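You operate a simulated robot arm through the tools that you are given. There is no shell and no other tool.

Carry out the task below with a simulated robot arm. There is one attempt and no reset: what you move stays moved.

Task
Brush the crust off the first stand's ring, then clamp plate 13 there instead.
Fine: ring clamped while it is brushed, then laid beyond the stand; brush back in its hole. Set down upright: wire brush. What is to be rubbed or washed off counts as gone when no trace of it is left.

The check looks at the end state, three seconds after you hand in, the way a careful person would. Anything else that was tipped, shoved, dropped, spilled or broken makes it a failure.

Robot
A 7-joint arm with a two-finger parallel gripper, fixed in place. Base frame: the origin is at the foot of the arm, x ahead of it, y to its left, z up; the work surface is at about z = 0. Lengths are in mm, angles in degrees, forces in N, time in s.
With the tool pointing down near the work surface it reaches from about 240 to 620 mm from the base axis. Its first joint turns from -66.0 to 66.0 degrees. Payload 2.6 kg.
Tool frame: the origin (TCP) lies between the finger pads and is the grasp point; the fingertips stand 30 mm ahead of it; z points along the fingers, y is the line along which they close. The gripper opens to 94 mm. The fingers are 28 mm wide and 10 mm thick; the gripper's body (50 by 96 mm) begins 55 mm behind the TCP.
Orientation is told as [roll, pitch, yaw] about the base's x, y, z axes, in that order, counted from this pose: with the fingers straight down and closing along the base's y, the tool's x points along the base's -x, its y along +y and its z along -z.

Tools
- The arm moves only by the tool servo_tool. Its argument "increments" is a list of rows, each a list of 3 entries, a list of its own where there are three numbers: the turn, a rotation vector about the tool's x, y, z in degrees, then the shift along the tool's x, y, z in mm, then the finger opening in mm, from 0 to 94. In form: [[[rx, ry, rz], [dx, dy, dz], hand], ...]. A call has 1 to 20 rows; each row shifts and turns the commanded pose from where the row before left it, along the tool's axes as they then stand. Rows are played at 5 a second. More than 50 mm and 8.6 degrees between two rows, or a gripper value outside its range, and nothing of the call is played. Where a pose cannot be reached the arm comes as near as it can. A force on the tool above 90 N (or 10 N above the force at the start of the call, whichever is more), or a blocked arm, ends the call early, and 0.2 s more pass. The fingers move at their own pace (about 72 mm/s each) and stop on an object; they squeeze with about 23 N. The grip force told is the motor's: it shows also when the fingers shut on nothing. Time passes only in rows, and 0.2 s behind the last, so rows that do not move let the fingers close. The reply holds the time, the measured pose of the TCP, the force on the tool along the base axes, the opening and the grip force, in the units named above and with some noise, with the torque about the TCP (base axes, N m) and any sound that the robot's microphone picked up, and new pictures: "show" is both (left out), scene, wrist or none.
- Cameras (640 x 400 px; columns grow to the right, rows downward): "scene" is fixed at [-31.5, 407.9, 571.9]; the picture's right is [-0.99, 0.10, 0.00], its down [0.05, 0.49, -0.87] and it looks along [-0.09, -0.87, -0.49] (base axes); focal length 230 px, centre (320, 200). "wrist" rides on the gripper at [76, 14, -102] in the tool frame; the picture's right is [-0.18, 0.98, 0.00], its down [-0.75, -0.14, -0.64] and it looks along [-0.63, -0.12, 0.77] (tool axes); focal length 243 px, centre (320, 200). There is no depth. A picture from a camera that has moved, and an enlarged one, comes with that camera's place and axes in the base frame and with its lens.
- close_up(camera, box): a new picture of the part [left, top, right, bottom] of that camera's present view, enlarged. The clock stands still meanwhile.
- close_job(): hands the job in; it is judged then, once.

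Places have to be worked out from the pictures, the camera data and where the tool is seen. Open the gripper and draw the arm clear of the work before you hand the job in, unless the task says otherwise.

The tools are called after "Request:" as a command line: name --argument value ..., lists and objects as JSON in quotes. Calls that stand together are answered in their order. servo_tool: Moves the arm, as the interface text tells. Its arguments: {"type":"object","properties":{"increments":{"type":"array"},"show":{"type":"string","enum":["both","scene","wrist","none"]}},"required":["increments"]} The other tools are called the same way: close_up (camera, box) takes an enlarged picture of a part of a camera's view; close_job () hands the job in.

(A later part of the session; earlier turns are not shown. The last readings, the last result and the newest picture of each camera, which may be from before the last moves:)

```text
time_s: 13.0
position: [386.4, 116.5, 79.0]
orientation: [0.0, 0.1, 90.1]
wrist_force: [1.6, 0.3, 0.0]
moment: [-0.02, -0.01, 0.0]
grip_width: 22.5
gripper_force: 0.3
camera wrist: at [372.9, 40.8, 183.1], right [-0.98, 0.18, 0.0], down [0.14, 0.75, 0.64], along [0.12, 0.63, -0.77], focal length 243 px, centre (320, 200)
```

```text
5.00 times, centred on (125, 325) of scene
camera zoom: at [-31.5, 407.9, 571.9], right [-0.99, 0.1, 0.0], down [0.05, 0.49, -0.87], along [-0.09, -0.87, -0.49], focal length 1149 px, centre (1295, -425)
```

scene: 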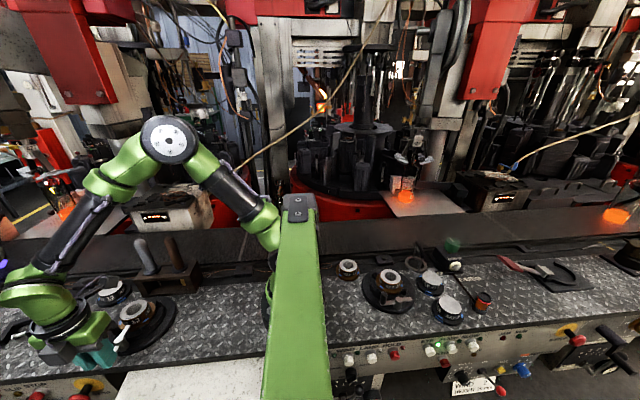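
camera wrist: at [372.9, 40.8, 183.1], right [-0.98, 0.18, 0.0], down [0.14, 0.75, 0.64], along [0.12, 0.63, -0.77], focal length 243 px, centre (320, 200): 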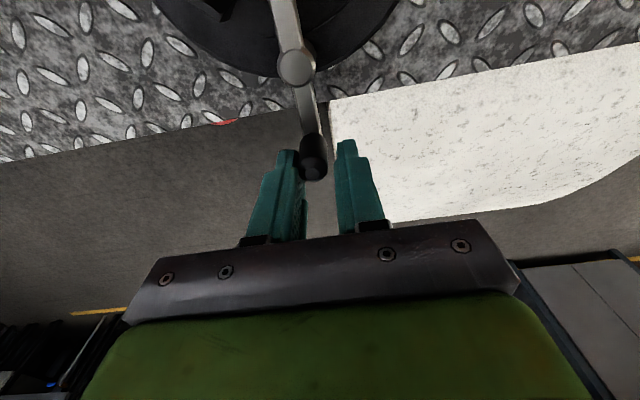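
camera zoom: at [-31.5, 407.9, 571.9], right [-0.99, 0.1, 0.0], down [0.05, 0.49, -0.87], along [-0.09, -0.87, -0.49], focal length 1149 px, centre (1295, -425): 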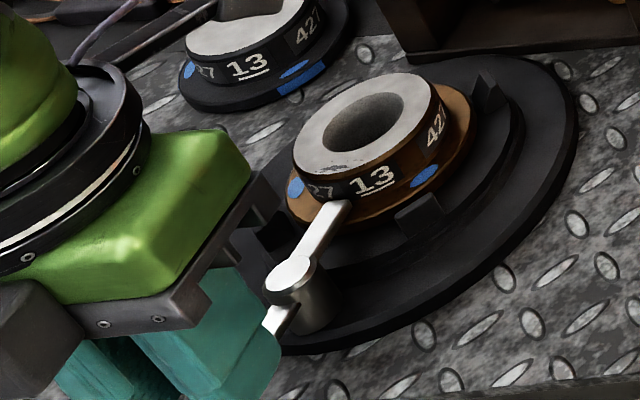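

The lever is now about radial and the first slight force (1.6 N) shows. I push a few more degrees to feel for the end stop.

Request:
servo_tool --increments '[[[0, 0, -2], [0, 2, 0], 22], [[0, 0, -2], [0, 2, 0], 22], [[0, 0, 0], [0, 0, 0], 22]]' --show "none"

Request:
close_up --camera "wrist" --box '[180, 0, 420, 240]'

Request:
close_up --camera "scene" --box '[100, 290, 170, 350]'

```text
time_s: 13.8
position: [384.1, 117.9, 80.2]
orientation: [-0.3, -0.1, 94.0]
wrist_force: [8.1, -1.6, 0.1]
moment: [-0.03, -0.24, 0.03]
grip_width: 26.6
gripper_force: 4.2
```

```text
1.67 times, centred on (300, 120) of wrist
camera zoom: at [375.0, 39.7, 184.1], right [-0.99, 0.11, 0.0], down [0.09, 0.76, 0.64], along [0.08, 0.64, -0.77], focal length 404 px, centre (353, 333)
```

zoom: 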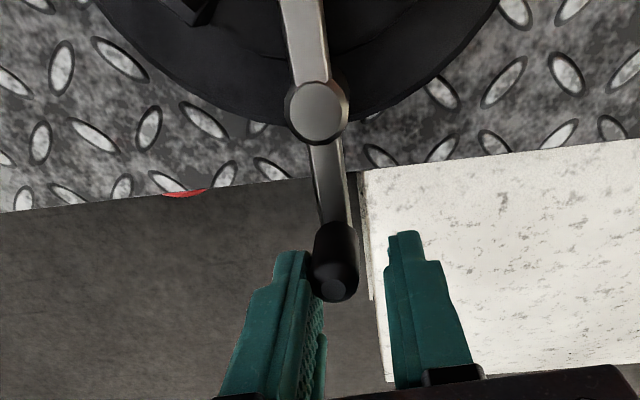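

```text
6.67 times, centred on (135, 320) of scene
camera zoom: at [-31.5, 407.9, 571.9], right [-0.99, 0.1, 0.0], down [0.05, 0.49, -0.87], along [-0.09, -0.87, -0.49], focal length 1532 px, centre (1553, -600)
```

zoom: 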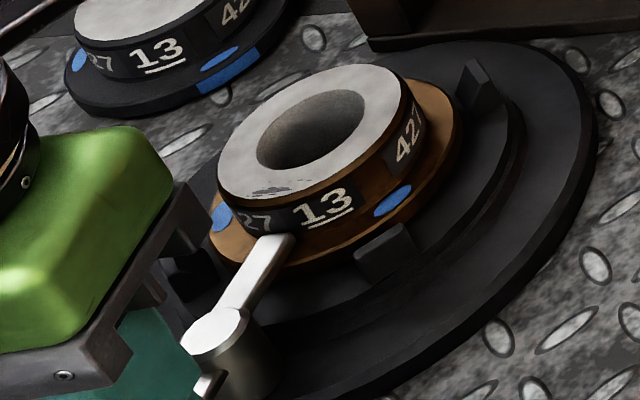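

The lever is against its end stop (8 N, fingers being spread), so the ring is held down. I back off 4 mm, rise clear, and look at the result.

Request:
servo_tool --increments '[[[0, 0, 2], [0, -4, 0], 26], [[0, 0, 0], [0, -1, 0], 40], [[0, 0, 0], [0, 0, -15], 40], [[0, 0, 0], [0, 0, -30], 40], [[0, 0, 0], [0, 0, -40], 40], [[0, 0, 0], [0, 0, -40], 40]]' --show "both"

Request:
close_up --camera "scene" --box '[80, 285, 180, 365]'

Request:
close_up --camera "scene" --box '[115, 305, 150, 340]'

```text
time_s: 15.2
position: [389.2, 118.7, 204.7]
orientation: [0.0, 0.1, 91.9]
wrist_force: [1.1, 0.2, 0.2]
moment: [0.03, -0.01, 0.0]
grip_width: 40.2
gripper_force: 0.1
camera wrist: at [375.9, 41.4, 309.1], right [-0.99, 0.15, 0.0], down [0.12, 0.76, 0.64], along [0.1, 0.63, -0.77], focal length 243 px, centre (320, 200)
```

scene: 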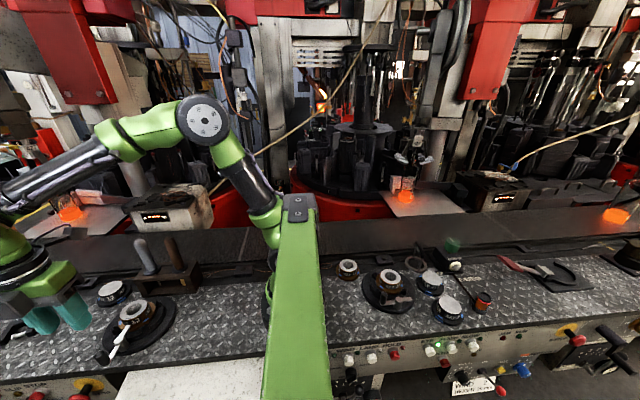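
wrist: 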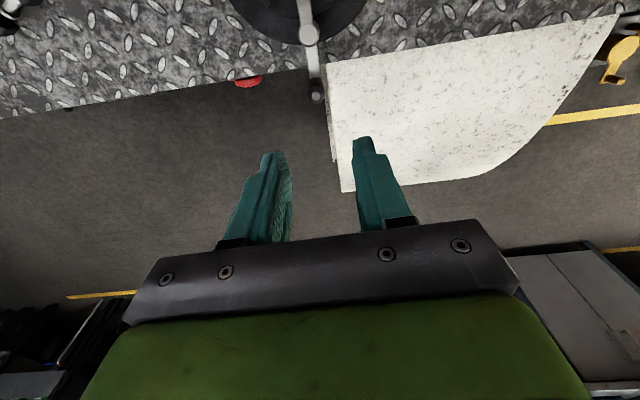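

```text
5.00 times, centred on (130, 325) of scene
camera zoom: at [-31.5, 407.9, 571.9], right [-0.99, 0.1, 0.0], down [0.05, 0.49, -0.87], along [-0.09, -0.87, -0.49], focal length 1149 px, centre (1270, -425)
```

zoom: 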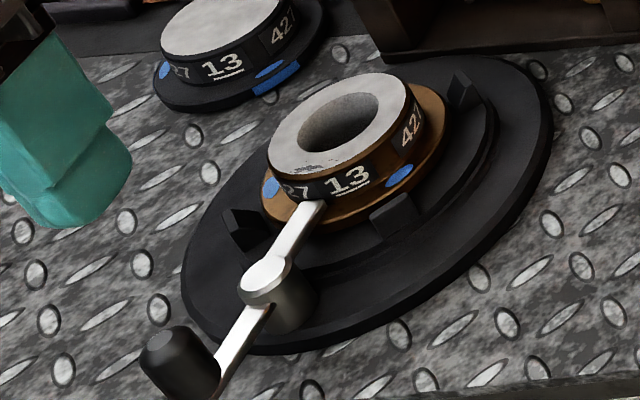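

```text
11.43 times, centred on (132, 322) of scene
camera zoom: at [-31.5, 407.9, 571.9], right [-0.99, 0.1, 0.0], down [0.05, 0.49, -0.87], along [-0.09, -0.87, -0.49], focal length 2625 px, centre (2463, -1200)
```

zoom: 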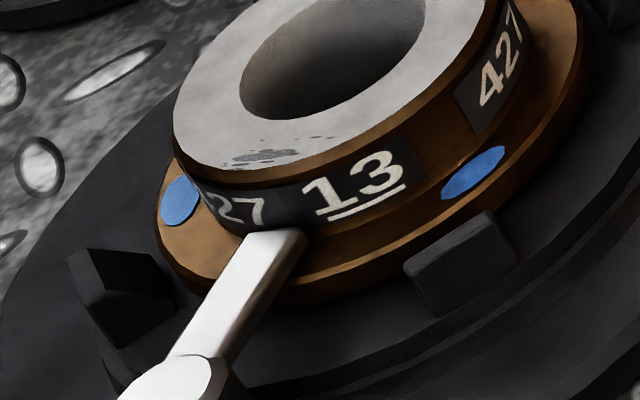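

The ring is clamped: the bar tip rests over the flange. Next I raise, turn the tool back to yaw 0 and go above the brown-handled brush at about (325, -120).

Request:
servo_tool --increments '[[[0, 0, 0], [0, 0, -30], 60], [[0, 0, 0], [0, 0, -30], 60], [[0, 0, 8.36], [0, 0, 0], 60], [[0, 0, 8.36], [0, 0, 0], 60], [[0, 0, 8.36], [0, 0, 0], 60], [[0, 0, 8.36], [0, 0, 0], 60], [[0, 0, 8.36], [0, 0, 0], 60], [[0, 0, 8.36], [0, 0, 0], 60], [[0, 0, 8.36], [0, 0, 0], 60], [[0, 0, 8.36], [0, 0, 0], 60], [[0, 0, 8.36], [0, 0, 0], 60], [[0, 0, 8.36], [0, 0, 0], 60], [[0, 0, 8.36], [0, 0, 0], 60], [[0, 0, 0], [10.7, -39.8, 0], 60], [[0, 0, 0], [10.7, -39.8, 0], 60], [[0, 0, 0], [10.7, -39.8, 0], 60], [[0, 0, 0], [10.7, -39.8, 0], 60], [[0, 0, 0], [10.7, -39.8, 0], 60], [[0, 0, 0], [10.7, -39.8, 0], 60], [[0, 0, 0], [0, 0, 0], 60]]' --show "both"

Request:
close_up --camera "wrist" --box '[220, 60, 440, 240]'

Request:
close_up --camera "scene" --box '[120, 190, 240, 300]'

```text
time_s: 19.4
position: [323.7, -121.9, 265.8]
orientation: [0.1, 0.1, 0.1]
wrist_force: [-0.3, 0.8, 0.5]
moment: [0.0, 0.02, -0.03]
grip_width: 59.7
gripper_force: 0.1
camera wrist: at [246.7, -108.5, 370.5], right [0.18, 0.98, 0.0], down [0.75, -0.14, 0.64], along [0.63, -0.12, -0.77], focal length 243 px, centre (320, 200)
```

scene: 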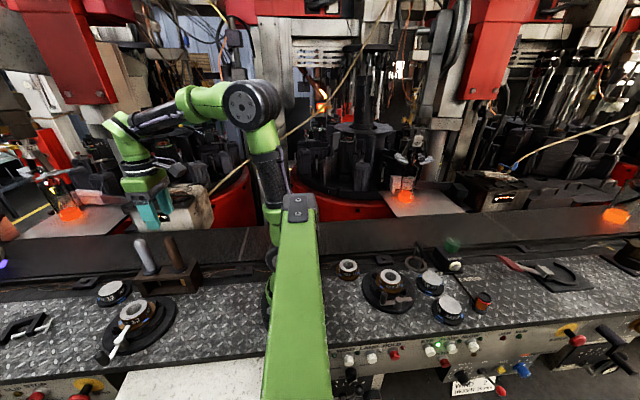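
wrist: 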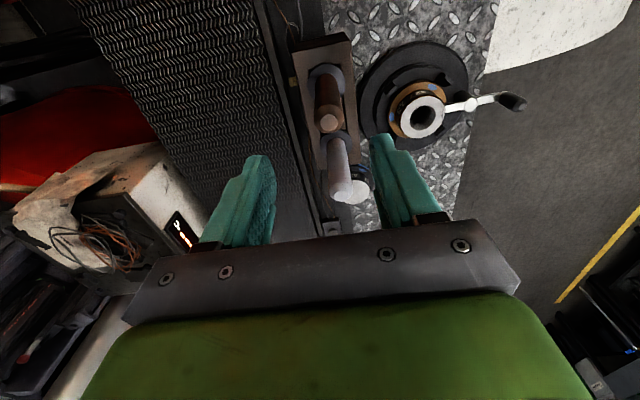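

```text
2.22 times, centred on (330, 150) of wrist
camera zoom: at [246.7, -108.5, 370.5], right [0.18, 0.98, 0.0], down [0.75, -0.14, 0.64], along [0.63, -0.12, -0.77], focal length 539 px, centre (298, 311)
```

zoom: 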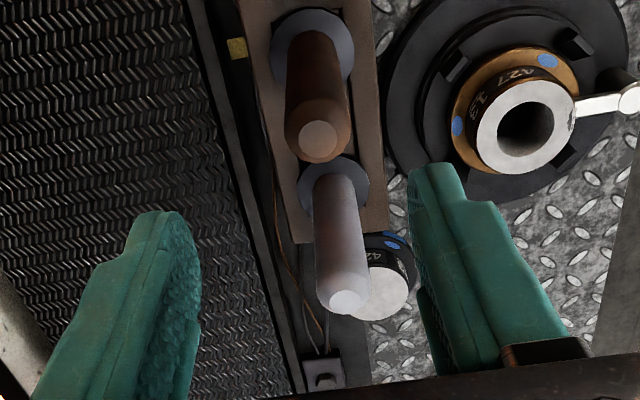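

```text
3.64 times, centred on (180, 245) of scene
camera zoom: at [-31.5, 407.9, 571.9], right [-0.99, 0.1, 0.0], down [0.05, 0.49, -0.87], along [-0.09, -0.87, -0.49], focal length 835 px, centre (829, 36)
```

zoom: 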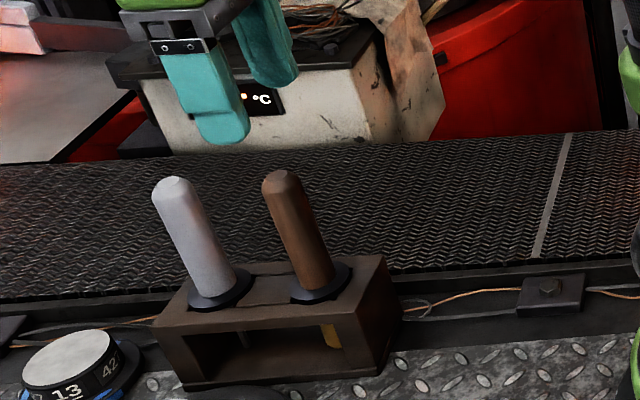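

The handle top is at about (325, -115.5, 176); it stands between the fingers. I shift to it and descend to just above before checking again.

Request:
servo_tool --increments '[[[0, 0, 0], [-1, 6.4, 15], 60], [[0, 0, 0], [0, 0, 20], 60], [[0, 0, 0], [0, 0, 15], 60], [[0, 0, 0], [0, 0, 0], 60]]' --show "both"

Request:
close_up --camera "wrist" --box '[220, 60, 440, 240]'

Request:
close_up --camera "scene" --box '[120, 190, 240, 300]'

```text
time_s: 20.4
position: [324.3, -113.5, 216.1]
orientation: [0.0, -0.1, 0.0]
wrist_force: [0.0, 0.2, -0.1]
moment: [0.02, 0.01, 0.0]
grip_width: 59.8
gripper_force: 0.0
camera wrist: at [248.4, -101.1, 319.7], right [0.18, 0.98, 0.0], down [0.75, -0.14, 0.64], along [0.63, -0.12, -0.77], focal length 243 px, centre (320, 200)
```

scene: 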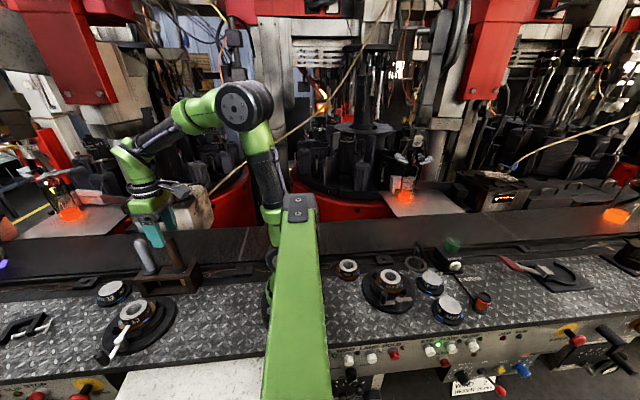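
wrist: 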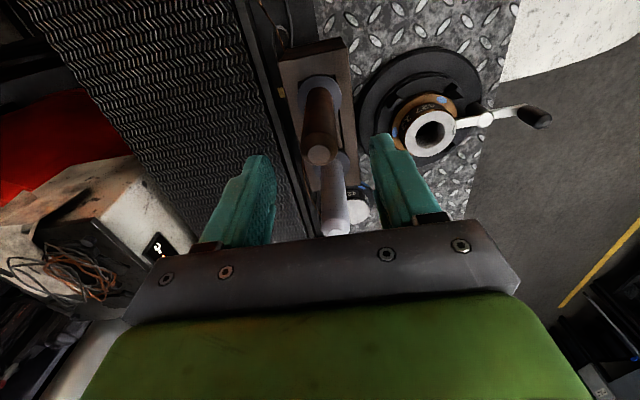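

```text
2.22 times, centred on (330, 150) of wrist
camera zoom: at [248.4, -101.1, 319.7], right [0.18, 0.98, 0.0], down [0.75, -0.14, 0.64], along [0.63, -0.12, -0.77], focal length 539 px, centre (298, 311)
```

zoom: 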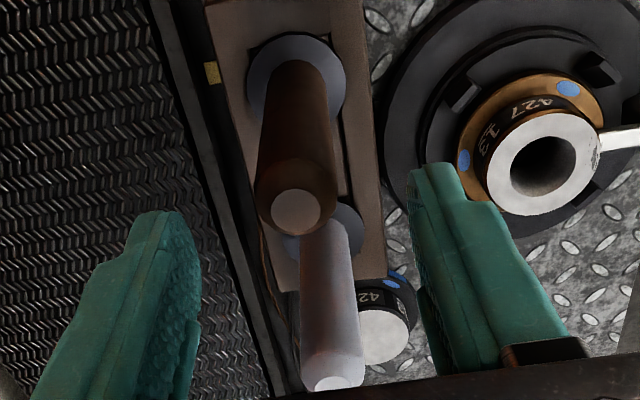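

```text
3.64 times, centred on (180, 245) of scene
camera zoom: at [-31.5, 407.9, 571.9], right [-0.99, 0.1, 0.0], down [0.05, 0.49, -0.87], along [-0.09, -0.87, -0.49], focal length 835 px, centre (829, 36)
```

zoom: 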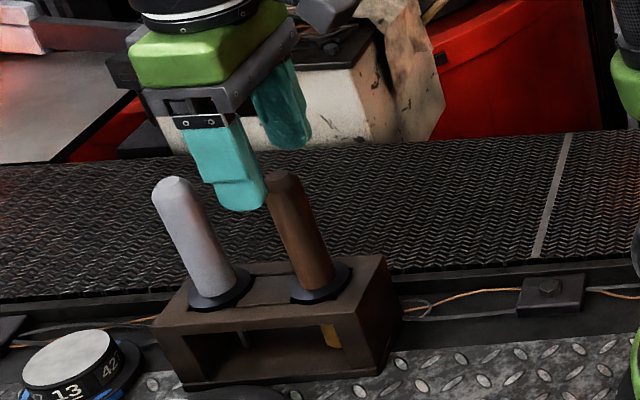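

The handle axis is at about (326, -116). I correct by 2 mm, lower the fingers around it to TCP z≈140 and close gently.

Request:
servo_tool --increments '[[[0, 0, 0], [-2, -2.5, 10], 60], [[0, 0, 0], [0, 0, 20], 60], [[0, 0, 0], [0, 0, 20], 60], [[0, 0, 0], [0, 0, 20], 60], [[0, 0, 0], [0, 0, 6], 60], [[0, 0, 0], [0, 0, 0], 40]]' --show "both"

Request:
close_up --camera "wrist" --box '[220, 40, 440, 240]'

Request:
close_up --camera "scene" --box '[120, 190, 240, 300]'

```text
time_s: 21.8
position: [327.9, -118.4, 138.1]
orientation: [0.0, -0.1, 0.1]
wrist_force: [-0.2, 1.1, -0.2]
moment: [-0.02, -0.06, -0.01]
grip_width: 39.9
gripper_force: 0.1
camera wrist: at [250.9, -103.7, 242.5], right [0.18, 0.98, 0.0], down [0.75, -0.14, 0.64], along [0.63, -0.12, -0.77], focal length 243 px, centre (320, 200)
```

scene: 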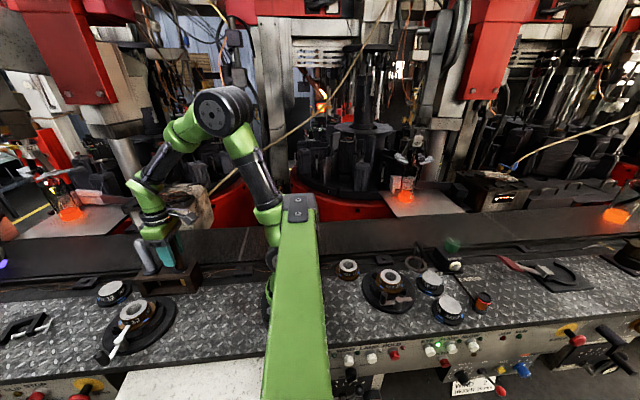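
wrist: 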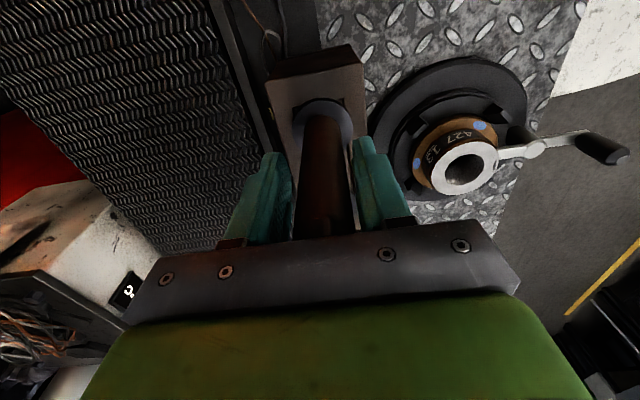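

```text
2.00 times, centred on (330, 140) of wrist
camera zoom: at [250.9, -103.7, 242.5], right [0.18, 0.98, 0.0], down [0.75, -0.14, 0.64], along [0.63, -0.12, -0.77], focal length 485 px, centre (300, 320)
```

zoom: 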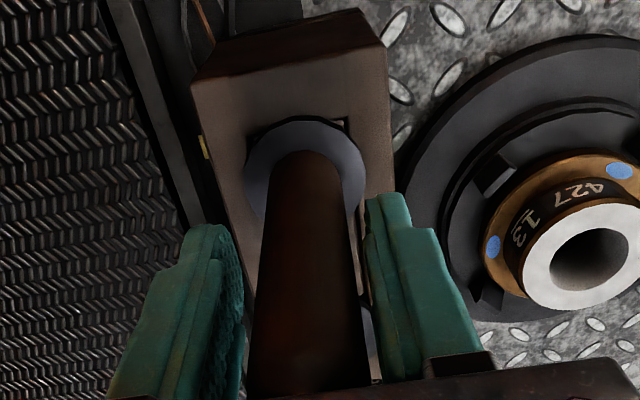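

```text
3.64 times, centred on (180, 245) of scene
camera zoom: at [-31.5, 407.9, 571.9], right [-0.99, 0.1, 0.0], down [0.05, 0.49, -0.87], along [-0.09, -0.87, -0.49], focal length 835 px, centre (829, 36)
```

zoom: 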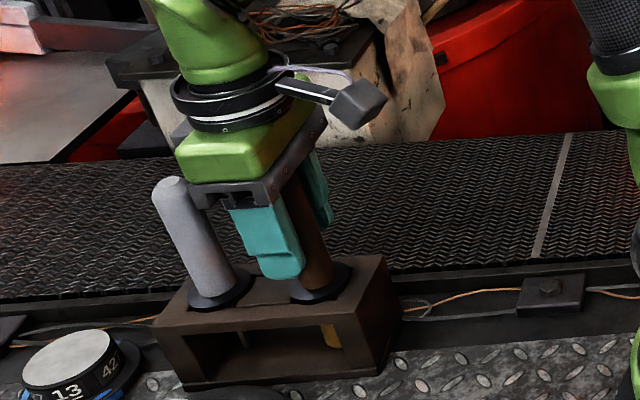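

The handle is well centred between the fingers. I close on it and let the grip settle.

Request:
servo_tool --increments '[[[0, 0, 0], [0, 0, 0], 30], [[0, 0, 0], [0, 0, 0], 10], [[0, 0, 0], [0, 0, 0], 10], [[0, 0, 0], [0, 0, 0], 10]]' --show "wrist"

Request:
close_up --camera "scene" --box '[120, 190, 240, 300]'

```text
time_s: 22.8
position: [328.1, -116.3, 137.8]
orientation: [0.0, 0.0, 0.0]
wrist_force: [-0.2, -0.9, -0.2]
moment: [-0.01, -0.01, -0.01]
grip_width: 24.1
gripper_force: 23.0
camera wrist: at [250.9, -103.8, 242.7], right [0.18, 0.98, 0.0], down [0.75, -0.14, 0.64], along [0.63, -0.12, -0.77], focal length 243 px, centre (320, 200)
```

wrist: 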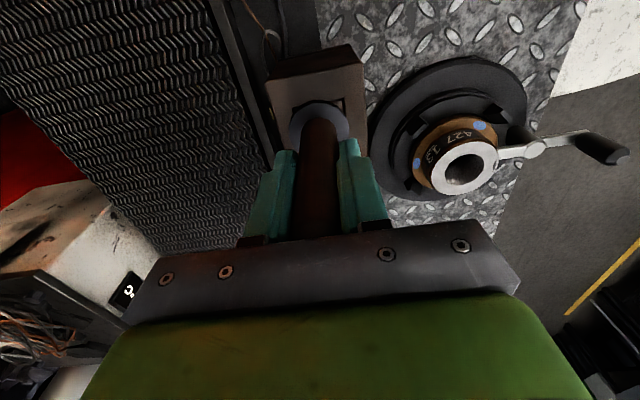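

```text
3.64 times, centred on (180, 245) of scene
camera zoom: at [-31.5, 407.9, 571.9], right [-0.99, 0.1, 0.0], down [0.05, 0.49, -0.87], along [-0.09, -0.87, -0.49], focal length 835 px, centre (829, 36)
```

zoom: 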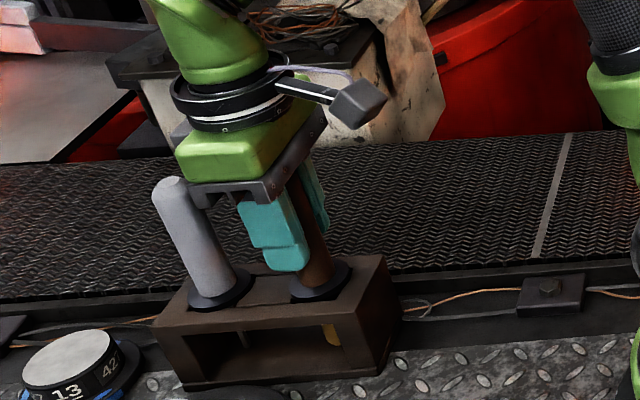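

Gripped (24.1 mm, 23 N). I lift it straight up 90 mm and look at what hangs below.

Request:
servo_tool --increments '[[[0, 0, 0], [0, 0, -10], 10], [[0, 0, 0], [0, 0, -15], 10], [[0, 0, 0], [0, 0, -20], 10], [[0, 0, 0], [0, 0, -25], 10], [[0, 0, 0], [0, 0, -20], 10]]' --show "both"

Request:
close_up --camera "scene" --box '[120, 190, 240, 300]'

Request:
close_up --camera "wrist" --box '[240, 40, 440, 240]'

```text
time_s: 24.0
position: [324.5, -116.5, 228.2]
orientation: [0.0, 0.0, 0.0]
wrist_force: [0.1, -0.9, -0.7]
moment: [0.0, 0.01, 0.0]
grip_width: 24.5
gripper_force: 23.4
camera wrist: at [249.2, -102.8, 333.0], right [0.18, 0.98, 0.0], down [0.75, -0.14, 0.64], along [0.63, -0.12, -0.77], focal length 243 px, centre (320, 200)
```

scene: 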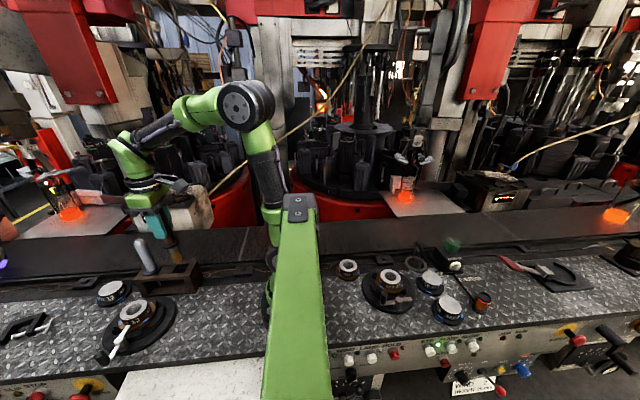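
wrist: 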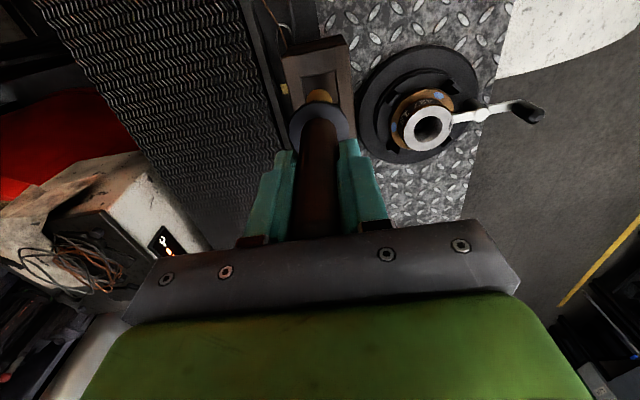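

```text
3.64 times, centred on (180, 245) of scene
camera zoom: at [-31.5, 407.9, 571.9], right [-0.99, 0.1, 0.0], down [0.05, 0.49, -0.87], along [-0.09, -0.87, -0.49], focal length 835 px, centre (829, 36)
```

zoom: 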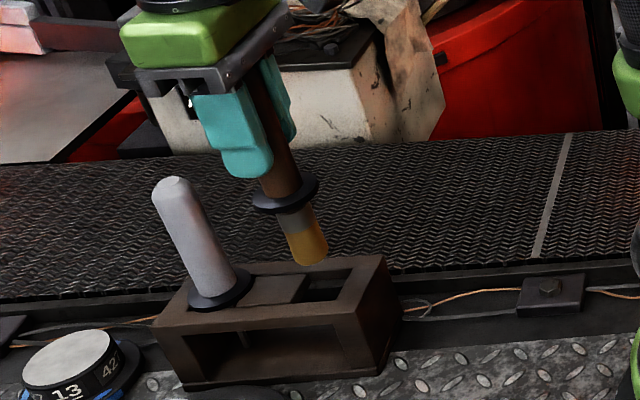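

```text
2.00 times, centred on (340, 140) of wrist
camera zoom: at [249.2, -102.8, 333.0], right [0.18, 0.98, 0.0], down [0.75, -0.14, 0.64], along [0.63, -0.12, -0.77], focal length 485 px, centre (280, 320)
```

zoom: 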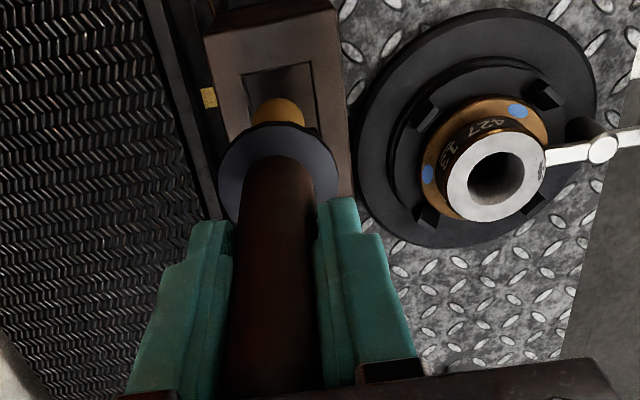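

It has a grey ferrule and a brassy tuft; I enlarge it to confirm it is wire bristle and to measure its length.

Request:
close_up --camera "scene" --box '[155, 225, 195, 270]'

Request:
close_up --camera "scene" --box '[115, 300, 165, 340]'

```text
8.89 times, centred on (175, 248) of scene
camera zoom: at [-31.5, 407.9, 571.9], right [-0.99, 0.1, 0.0], down [0.05, 0.49, -0.87], along [-0.09, -0.87, -0.49], focal length 2042 px, centre (1609, -222)
```

zoom: 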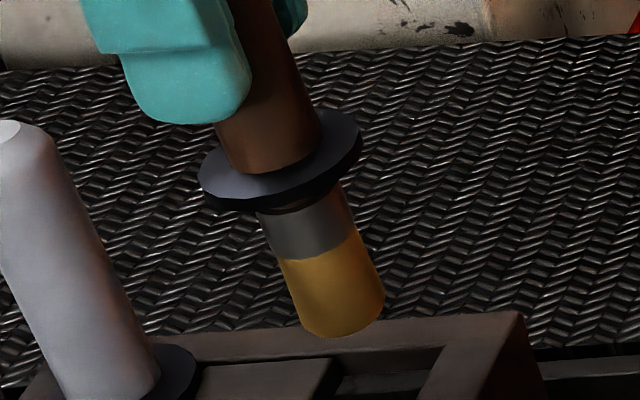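

```text
10.00 times, centred on (140, 320) of scene
camera zoom: at [-31.5, 407.9, 571.9], right [-0.99, 0.1, 0.0], down [0.05, 0.49, -0.87], along [-0.09, -0.87, -0.49], focal length 2297 px, centre (2120, -1000)
```

zoom: 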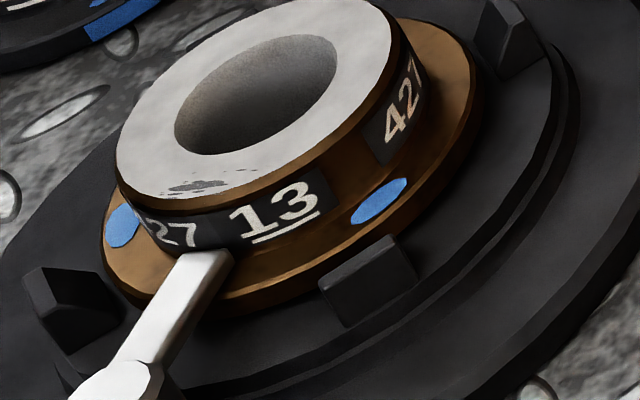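

It is the wire brush (ferrule plus brass tuft about 22 mm wide, tip about 129 mm below the TCP). I carry it at this height first in +y, then +x, to above the crust at about (388, 20), ring top z≈54.

Request:
servo_tool --increments '[[[0, 0, 0], [0, 25, 0], 10], [[0, 0, 0], [0, 40, 0], 10], [[0, 0, 0], [0, 40, 0], 10], [[0, 0, 0], [0, 32, 0], 10], [[0, 0, 0], [-30, 0, 0], 10], [[0, 0, 0], [-31, 0, 0], 10], [[0, 0, 0], [0, 0, 15], 10], [[0, 0, 0], [0, 0, 0], 10]]' --show "both"

Request:
close_up --camera "scene" --box '[90, 250, 190, 350]'

Request:
close_up --camera "wrist" --box '[240, 40, 440, 240]'

```text
time_s: 25.8
position: [388.5, 21.5, 213.8]
orientation: [0.0, 0.0, 0.0]
wrist_force: [-0.7, -0.5, -1.3]
moment: [-0.01, 0.01, -0.03]
grip_width: 24.2
gripper_force: 23.4
camera wrist: at [311.9, 34.6, 318.0], right [0.18, 0.98, 0.0], down [0.75, -0.14, 0.64], along [0.63, -0.12, -0.77], focal length 243 px, centre (320, 200)
```

scene: 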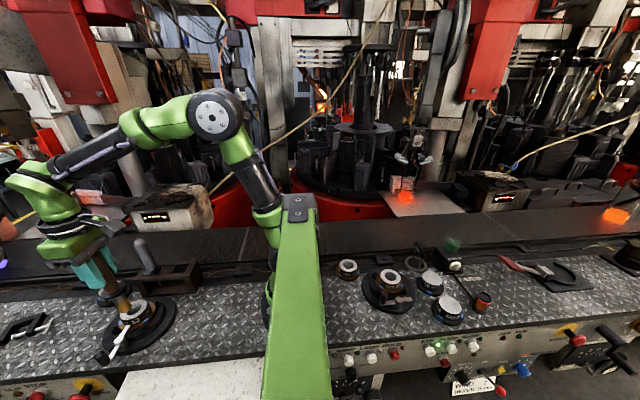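
wrist: 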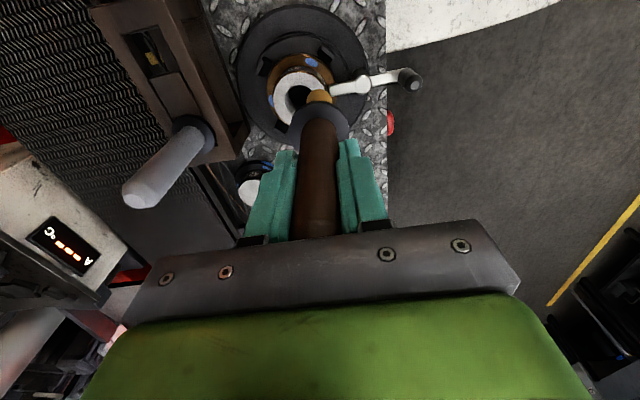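

```text
4.00 times, centred on (140, 300) of scene
camera zoom: at [-31.5, 407.9, 571.9], right [-0.99, 0.1, 0.0], down [0.05, 0.49, -0.87], along [-0.09, -0.87, -0.49], focal length 919 px, centre (1040, -200)
```

zoom: 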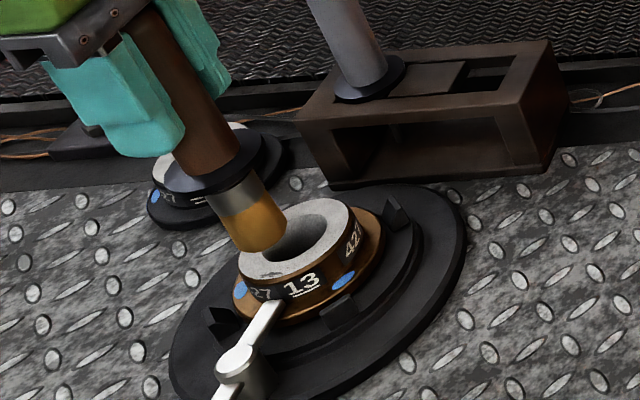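

```text
2.00 times, centred on (340, 140) of wrist
camera zoom: at [311.9, 34.6, 318.0], right [0.18, 0.98, 0.0], down [0.75, -0.14, 0.64], along [0.63, -0.12, -0.77], focal length 485 px, centre (280, 320)
```

zoom: 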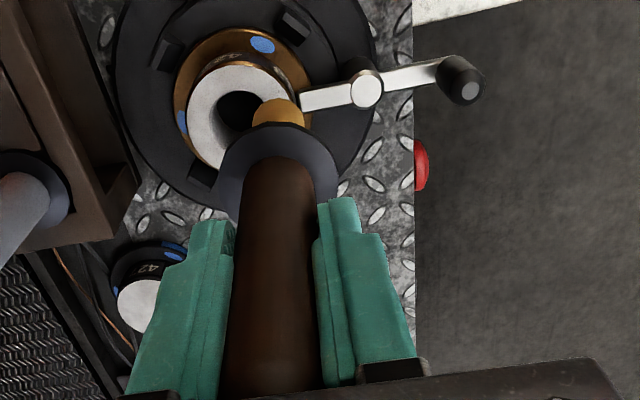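

The tuft hangs about 28 mm above the rim. I descend 22 mm, then feel for contact in small steps.

Request:
servo_tool --increments '[[[0, 0, 0], [0, 0, 12], 10], [[0, 0, 0], [0, 0, 10], 10], [[0, 0, 0], [0, 0, 2], 10], [[0, 0, 0], [0, 0, 0], 10]]' --show "none"

Request:
close_up --camera "scene" --box '[110, 280, 170, 340]'

```text
time_s: 26.8
position: [388.7, 20.6, 188.5]
orientation: [0.1, 0.0, 0.0]
wrist_force: [0.5, 0.4, -0.2]
moment: [-0.01, 0.0, 0.0]
grip_width: 23.9
gripper_force: 23.6
```

```text
6.67 times, centred on (140, 310) of scene
camera zoom: at [-31.5, 407.9, 571.9], right [-0.99, 0.1, 0.0], down [0.05, 0.49, -0.87], along [-0.09, -0.87, -0.49], focal length 1532 px, centre (1520, -533)
```

zoom: 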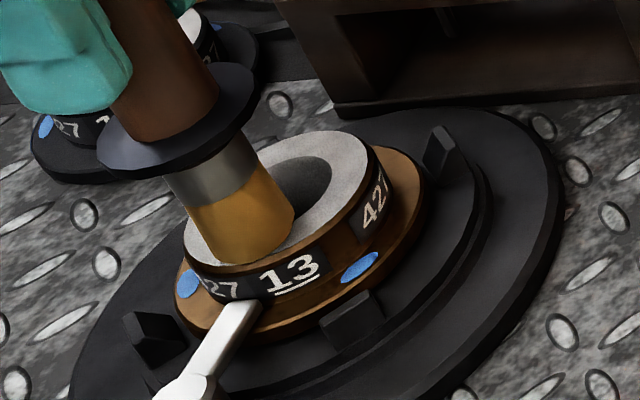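

Tuft is just above the rim. I lower in 1.5 mm steps and read the vertical force.

Request:
servo_tool --increments '[[[0, 0, 0], [0, 0, 1.5], 10], [[0, 0, 0], [0, 0, 1.5], 10], [[0, 0, 0], [0, 0, 0], 10]]' --show "none"

Request:
servo_tool --increments '[[[0, 0, 0], [0, 0, 1.5], 10], [[0, 0, 0], [0, 0, 0], 10]]' --show "none"

```text
time_s: 27.6
position: [387.2, 18.9, 186.4]
orientation: [0.0, 0.0, 0.0]
wrist_force: [0.4, -0.1, -0.5]
moment: [-0.03, 0.05, 0.01]
grip_width: 23.9
gripper_force: 23.2
```

```text
time_s: 28.2
position: [388.5, 20.0, 185.3]
orientation: [0.0, -0.2, 0.0]
wrist_force: [-5.2, -0.4, 15.6]
moment: [0.0, 0.49, 0.0]
grip_width: 24.0
gripper_force: 22.7
```

Contact at TCP z≈185.5 (15.6 N). I ease off by half a millimetre and scrub in x strokes across the crust, at several y offsets within the rim.

Request:
servo_tool --increments '[[[0, 0, 0], [0, 0, -0.6], 10], [[0, 0, 0], [-5, 0, 0], 10], [[0, 0, 0], [-5, 0, 0], 10], [[0, 0, 0], [5, 0, 0], 10], [[0, 0, 0], [5, 0, 0], 10], [[0, 0, 0], [5, 0, 0], 10], [[0, 0, 0], [5, 0, 0], 10], [[0, 0, 0], [-5, 0, 0], 10], [[0, 0, 0], [-5, 0, 0], 10]]' --show "none"

Request:
close_up --camera "scene" --box '[110, 280, 170, 340]'

```text
time_s: 30.2
position: [387.7, 19.5, 185.4]
orientation: [0.0, 0.1, -0.1]
wrist_force: [-1.3, -0.7, -1.4]
moment: [0.01, -0.03, 0.02]
grip_width: 24.2
gripper_force: 22.7
```

```text
6.67 times, centred on (140, 310) of scene
camera zoom: at [-31.5, 407.9, 571.9], right [-0.99, 0.1, 0.0], down [0.05, 0.49, -0.87], along [-0.09, -0.87, -0.49], focal length 1532 px, centre (1520, -533)
```

zoom: 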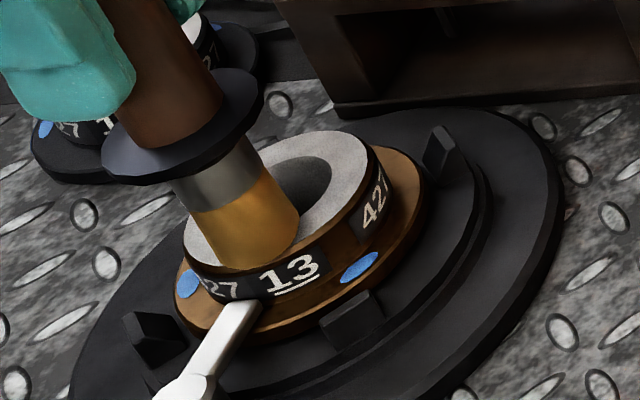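

At this height the bristles barely touch. I press back down 0.6 mm and scrub again with firmer contact.

Request:
servo_tool --increments '[[[0, 0, 0], [0, 0, 0.6], 10], [[0, 0, 0], [-4, 0, 0], 10], [[0, 0, 0], [-4, 0, 0], 10], [[0, 0, 0], [-4, 0, 0], 10], [[0, 0, 0], [4, 0, 0], 10], [[0, 0, 0], [4, 0, 0], 10], [[0, 0, 0], [4, 0, 0], 10], [[0, 0, 0], [4, 0, 0], 10], [[0, 0, 0], [4, 0, 0], 10], [[0, 0, 0], [4, 0, 0], 10]]' --show "none"

Request:
servo_tool --increments '[[[0, 0, 0], [-4, 0, 0], 10], [[0, 0, 0], [-4, 0, 0], 10], [[0, 0, 0], [-4, 0, 0], 10], [[0, 0, 0], [-4, 0, 0], 10], [[0, 0, 0], [-4, 0, 0], 10], [[0, 0, 0], [-4, 0, 0], 10], [[0, 0, 0], [4, 0, 0], 10], [[0, 0, 0], [4, 0, 0], 10], [[0, 0, 0], [4, 0, 0], 10]]' --show "none"

```text
time_s: 32.4
position: [376.5, 19.0, 185.8]
orientation: [0.0, -0.1, 0.1]
wrist_force: [1.6, -0.2, 2.9]
moment: [-0.02, -0.26, 0.0]
grip_width: 24.1
gripper_force: 23.5
```

```text
time_s: 34.4
position: [387.7, 20.1, 186.7]
orientation: [0.1, 0.0, 0.2]
wrist_force: [2.8, -0.2, 5.0]
moment: [-0.11, -0.36, 0.06]
grip_width: 24.0
gripper_force: 22.8
```

Contact force is now 3–5 N. I lift the brush 30 mm and move it aside in −x to look at the crust.

Request:
servo_tool --increments '[[[0, 0, 0], [0, 0, -15], 10], [[0, 0, 0], [0, 0, -15], 10], [[0, 0, 0], [30, 0, 0], 10], [[0, 0, 0], [20, 0, 0], 10]]' --show "scene"

Request:
close_up --camera "scene" --box '[115, 295, 165, 340]'

Request:
close_up --camera "wrist" --box '[240, 40, 440, 240]'

```text
time_s: 35.4
position: [338.3, 18.5, 214.7]
orientation: [0.0, -0.1, 0.0]
wrist_force: [0.8, 0.1, -0.8]
moment: [0.02, 0.01, 0.01]
grip_width: 24.2
gripper_force: 23.1
```

scene: 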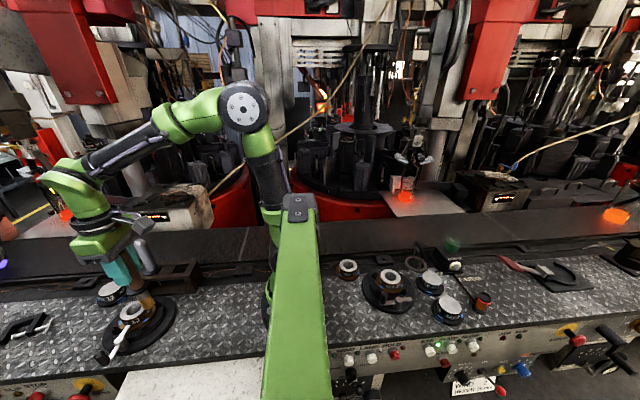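

```text
8.89 times, centred on (140, 318) of scene
camera zoom: at [-31.5, 407.9, 571.9], right [-0.99, 0.1, 0.0], down [0.05, 0.49, -0.87], along [-0.09, -0.87, -0.49], focal length 2042 px, centre (1920, -844)
```

zoom: 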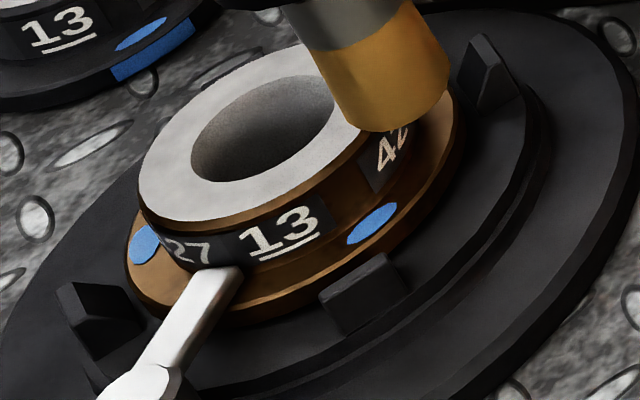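

```text
2.00 times, centred on (340, 140) of wrist
camera zoom: at [262.4, 32.6, 319.6], right [0.18, 0.98, 0.0], down [0.75, -0.14, 0.64], along [0.63, -0.12, -0.77], focal length 485 px, centre (280, 320)
```

zoom: 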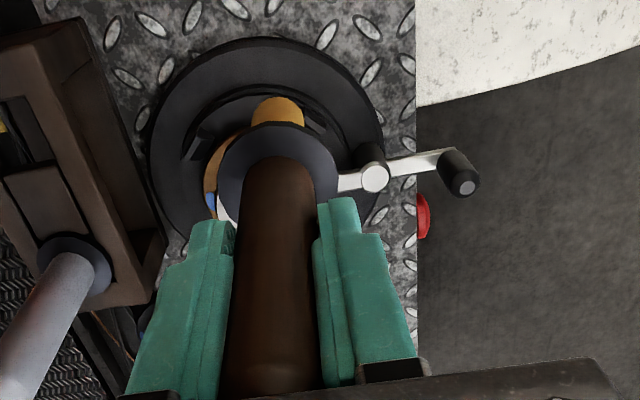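

The crust patch seems gone. I draw the brush back toward the rack side to inspect the whole rim from both cameras before putting it away.

Request:
servo_tool --increments '[[[0, 0, 0], [6, -20, -14], 10], [[0, 0, 0], [5, -30, 0], 10], [[0, 0, 0], [0, -30, 0], 10]]' --show "wrist"

Request:
close_up --camera "scene" --box '[117, 298, 152, 326]'

Request:
close_up --camera "wrist" --box '[370, 60, 490, 180]'

```text
time_s: 36.2
position: [326.7, -61.8, 230.2]
orientation: [-0.1, 0.0, 0.1]
wrist_force: [0.7, -0.2, -0.7]
moment: [0.02, 0.0, 0.04]
grip_width: 24.4
gripper_force: 22.8
camera wrist: at [250.1, -48.1, 333.0], right [0.18, 0.98, 0.0], down [0.75, -0.14, 0.64], along [0.63, -0.12, -0.77], focal length 243 px, centre (320, 200)
```

wrist: 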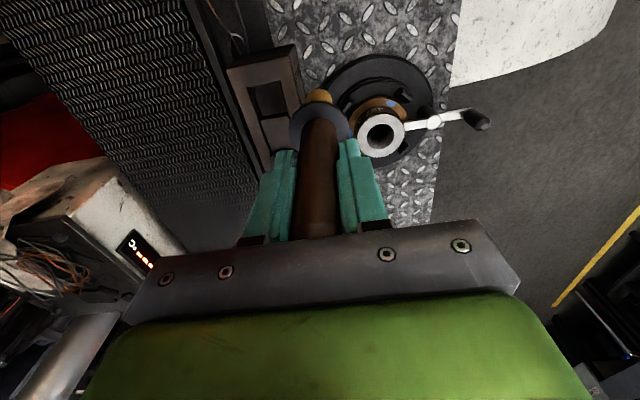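

```text
14.29 times, centred on (134, 312) of scene
camera zoom: at [-31.5, 408.0, 571.9], right [-0.99, 0.1, 0.0], down [0.05, 0.49, -0.87], along [-0.09, -0.87, -0.49], focal length 3282 px, centre (2970, -1400)
```

zoom: 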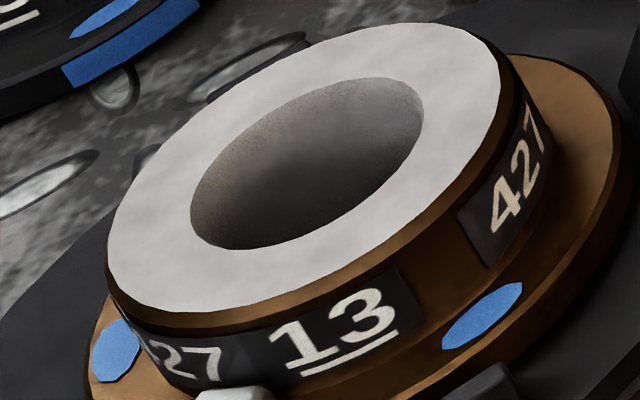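

```text
3.33 times, centred on (430, 120) of wrist
camera zoom: at [250.1, -48.1, 333.0], right [0.18, 0.98, 0.0], down [0.75, -0.14, 0.64], along [0.63, -0.12, -0.77], focal length 809 px, centre (-47, 467)
```

zoom: 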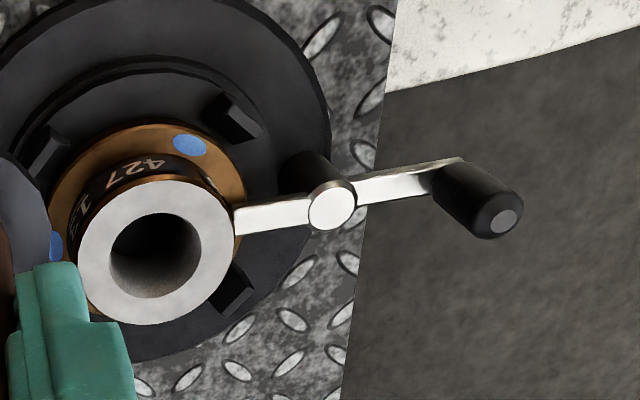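

The rim is clean from both views, and the lever is still closed. I bring the brush back over its square hole by retracing the offsets (commanded (326.7, -117)) and check alignment.

Request:
servo_tool --increments '[[[0, 0, 0], [0, -30, 0], 10], [[0, 0, 0], [0, -27, 0], 10], [[0, 0, 0], [0, 0, 10], 10], [[0, 0, 0], [0, 0, 0], 10]]' --show "both"

Request:
close_up --camera "scene" --box '[145, 225, 215, 300]'

Request:
close_up --camera "wrist" --box '[240, 40, 400, 200]'

```text
time_s: 37.2
position: [326.1, -118.2, 218.3]
orientation: [0.0, 0.0, 0.0]
wrist_force: [0.0, -0.5, -1.3]
moment: [0.0, -0.02, -0.02]
grip_width: 24.1
gripper_force: 23.3
camera wrist: at [249.8, -104.8, 322.5], right [0.18, 0.98, 0.0], down [0.75, -0.14, 0.64], along [0.63, -0.12, -0.77], focal length 243 px, centre (320, 200)
```

scene: 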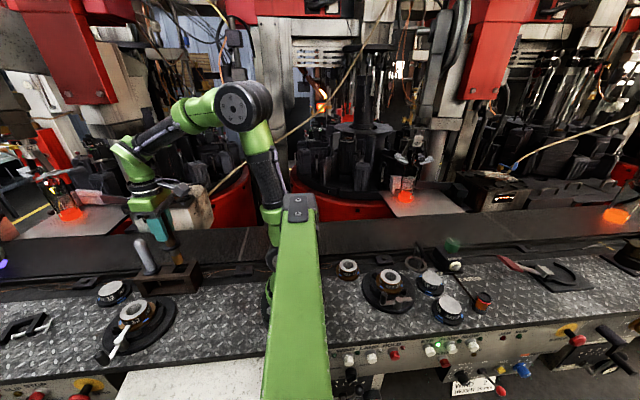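
wrist: 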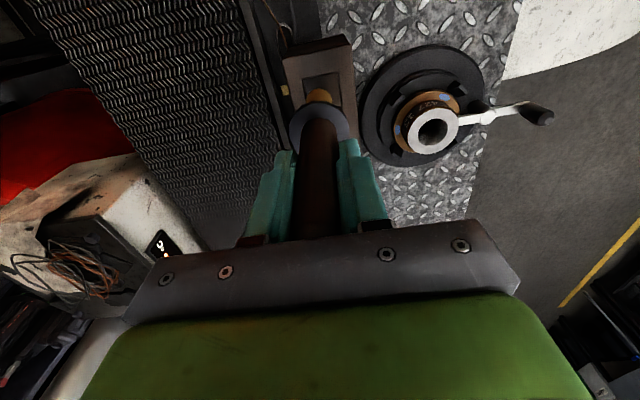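

```text
5.33 times, centred on (180, 262) of scene
camera zoom: at [-31.5, 407.9, 571.9], right [-0.99, 0.1, 0.0], down [0.05, 0.49, -0.87], along [-0.09, -0.87, -0.49], focal length 1225 px, centre (1067, -133)
```

zoom: 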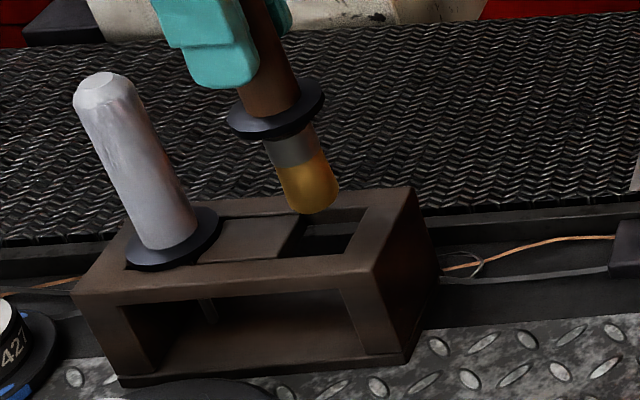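

```text
2.50 times, centred on (320, 120) of wrist
camera zoom: at [249.8, -104.8, 322.5], right [0.18, 0.98, 0.0], down [0.75, -0.14, 0.64], along [0.63, -0.12, -0.77], focal length 606 px, centre (320, 400)
```

zoom: 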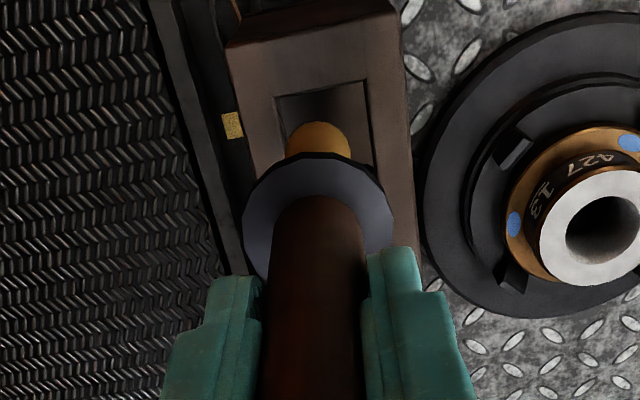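

The tuft lines up with the hole as it did when lifted out. I lower it to just above seating.

Request:
servo_tool --increments '[[[0, 0, 0], [0, 0, 12], 10], [[0, 0, 0], [0, 0, 12], 10], [[0, 0, 0], [0, 0, 12], 10], [[0, 0, 0], [0, 0, 12], 10], [[0, 0, 0], [0, 0, 12], 10], [[0, 0, 0], [0, 0, 12], 10], [[0, 0, 0], [0, 0, 5], 10], [[0, 0, 0], [0, 0, 0], 10]]' --show "none"

Request:
servo_tool --increments '[[[0, 0, 0], [0, 0, 1.5], 10], [[0, 0, 0], [0, 0, 0], 10]]' --show "none"

Request:
close_up --camera "scene" --box '[145, 225, 215, 300]'

```text
time_s: 39.0
position: [327.7, -118.4, 141.5]
orientation: [0.0, -0.1, 0.0]
wrist_force: [0.2, -0.2, -1.1]
moment: [-0.03, -0.03, 0.01]
grip_width: 24.1
gripper_force: 23.3
```

```text
time_s: 39.6
position: [326.7, -118.2, 141.2]
orientation: [0.0, 0.1, 0.0]
wrist_force: [-0.7, 0.9, -0.8]
moment: [-0.01, 0.0, 0.03]
grip_width: 24.1
gripper_force: 22.9
```

```text
5.33 times, centred on (180, 262) of scene
camera zoom: at [-31.5, 407.9, 571.9], right [-0.99, 0.1, 0.0], down [0.05, 0.49, -0.87], along [-0.09, -0.87, -0.49], focal length 1225 px, centre (1067, -133)
```

zoom: 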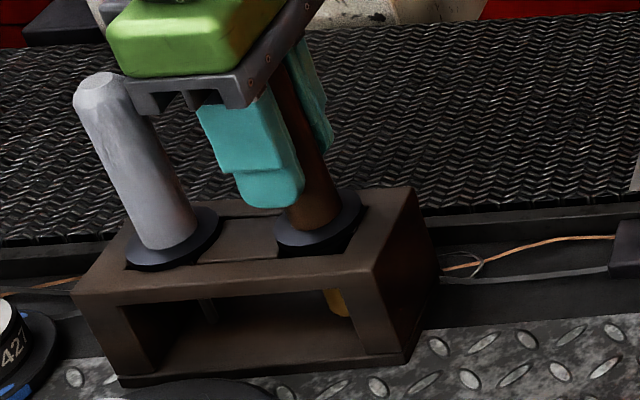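

Almost seated (about 2 mm above by the shadow gap). I lower in 1 mm steps until the collar takes load.

Request:
servo_tool --increments '[[[0, 0, 0], [0, 0, 1], 10], [[0, 0, 0], [0, 0, 1], 10], [[0, 0, 0], [0, 0, 0], 10]]' --show "none"

Request:
servo_tool --increments '[[[0, 0, 0], [0, 0, 1], 10], [[0, 0, 0], [0, 0, 0], 10]]' --show "none"

Request:
close_up --camera "scene" --box '[145, 225, 215, 300]'

```text
time_s: 40.4
position: [327.6, -118.0, 137.5]
orientation: [0.0, 0.0, 0.0]
wrist_force: [1.6, -0.5, -1.1]
moment: [-0.02, -0.01, 0.01]
grip_width: 24.2
gripper_force: 22.8
```

```text
time_s: 41.0
position: [328.0, -119.1, 137.6]
orientation: [-0.1, -0.2, 0.0]
wrist_force: [-6.8, 3.0, 19.0]
moment: [0.04, 0.21, 0.0]
grip_width: 24.2
gripper_force: 23.1
```

```text
5.33 times, centred on (180, 262) of scene
camera zoom: at [-31.6, 408.0, 571.9], right [-0.99, 0.1, 0.0], down [0.05, 0.49, -0.87], along [-0.09, -0.87, -0.49], focal length 1225 px, centre (1067, -133)
```

zoom: 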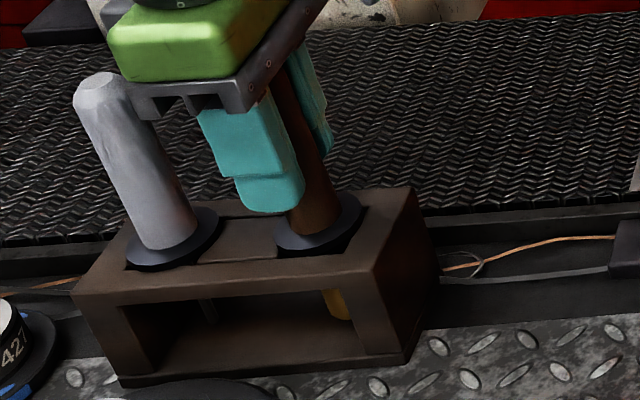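

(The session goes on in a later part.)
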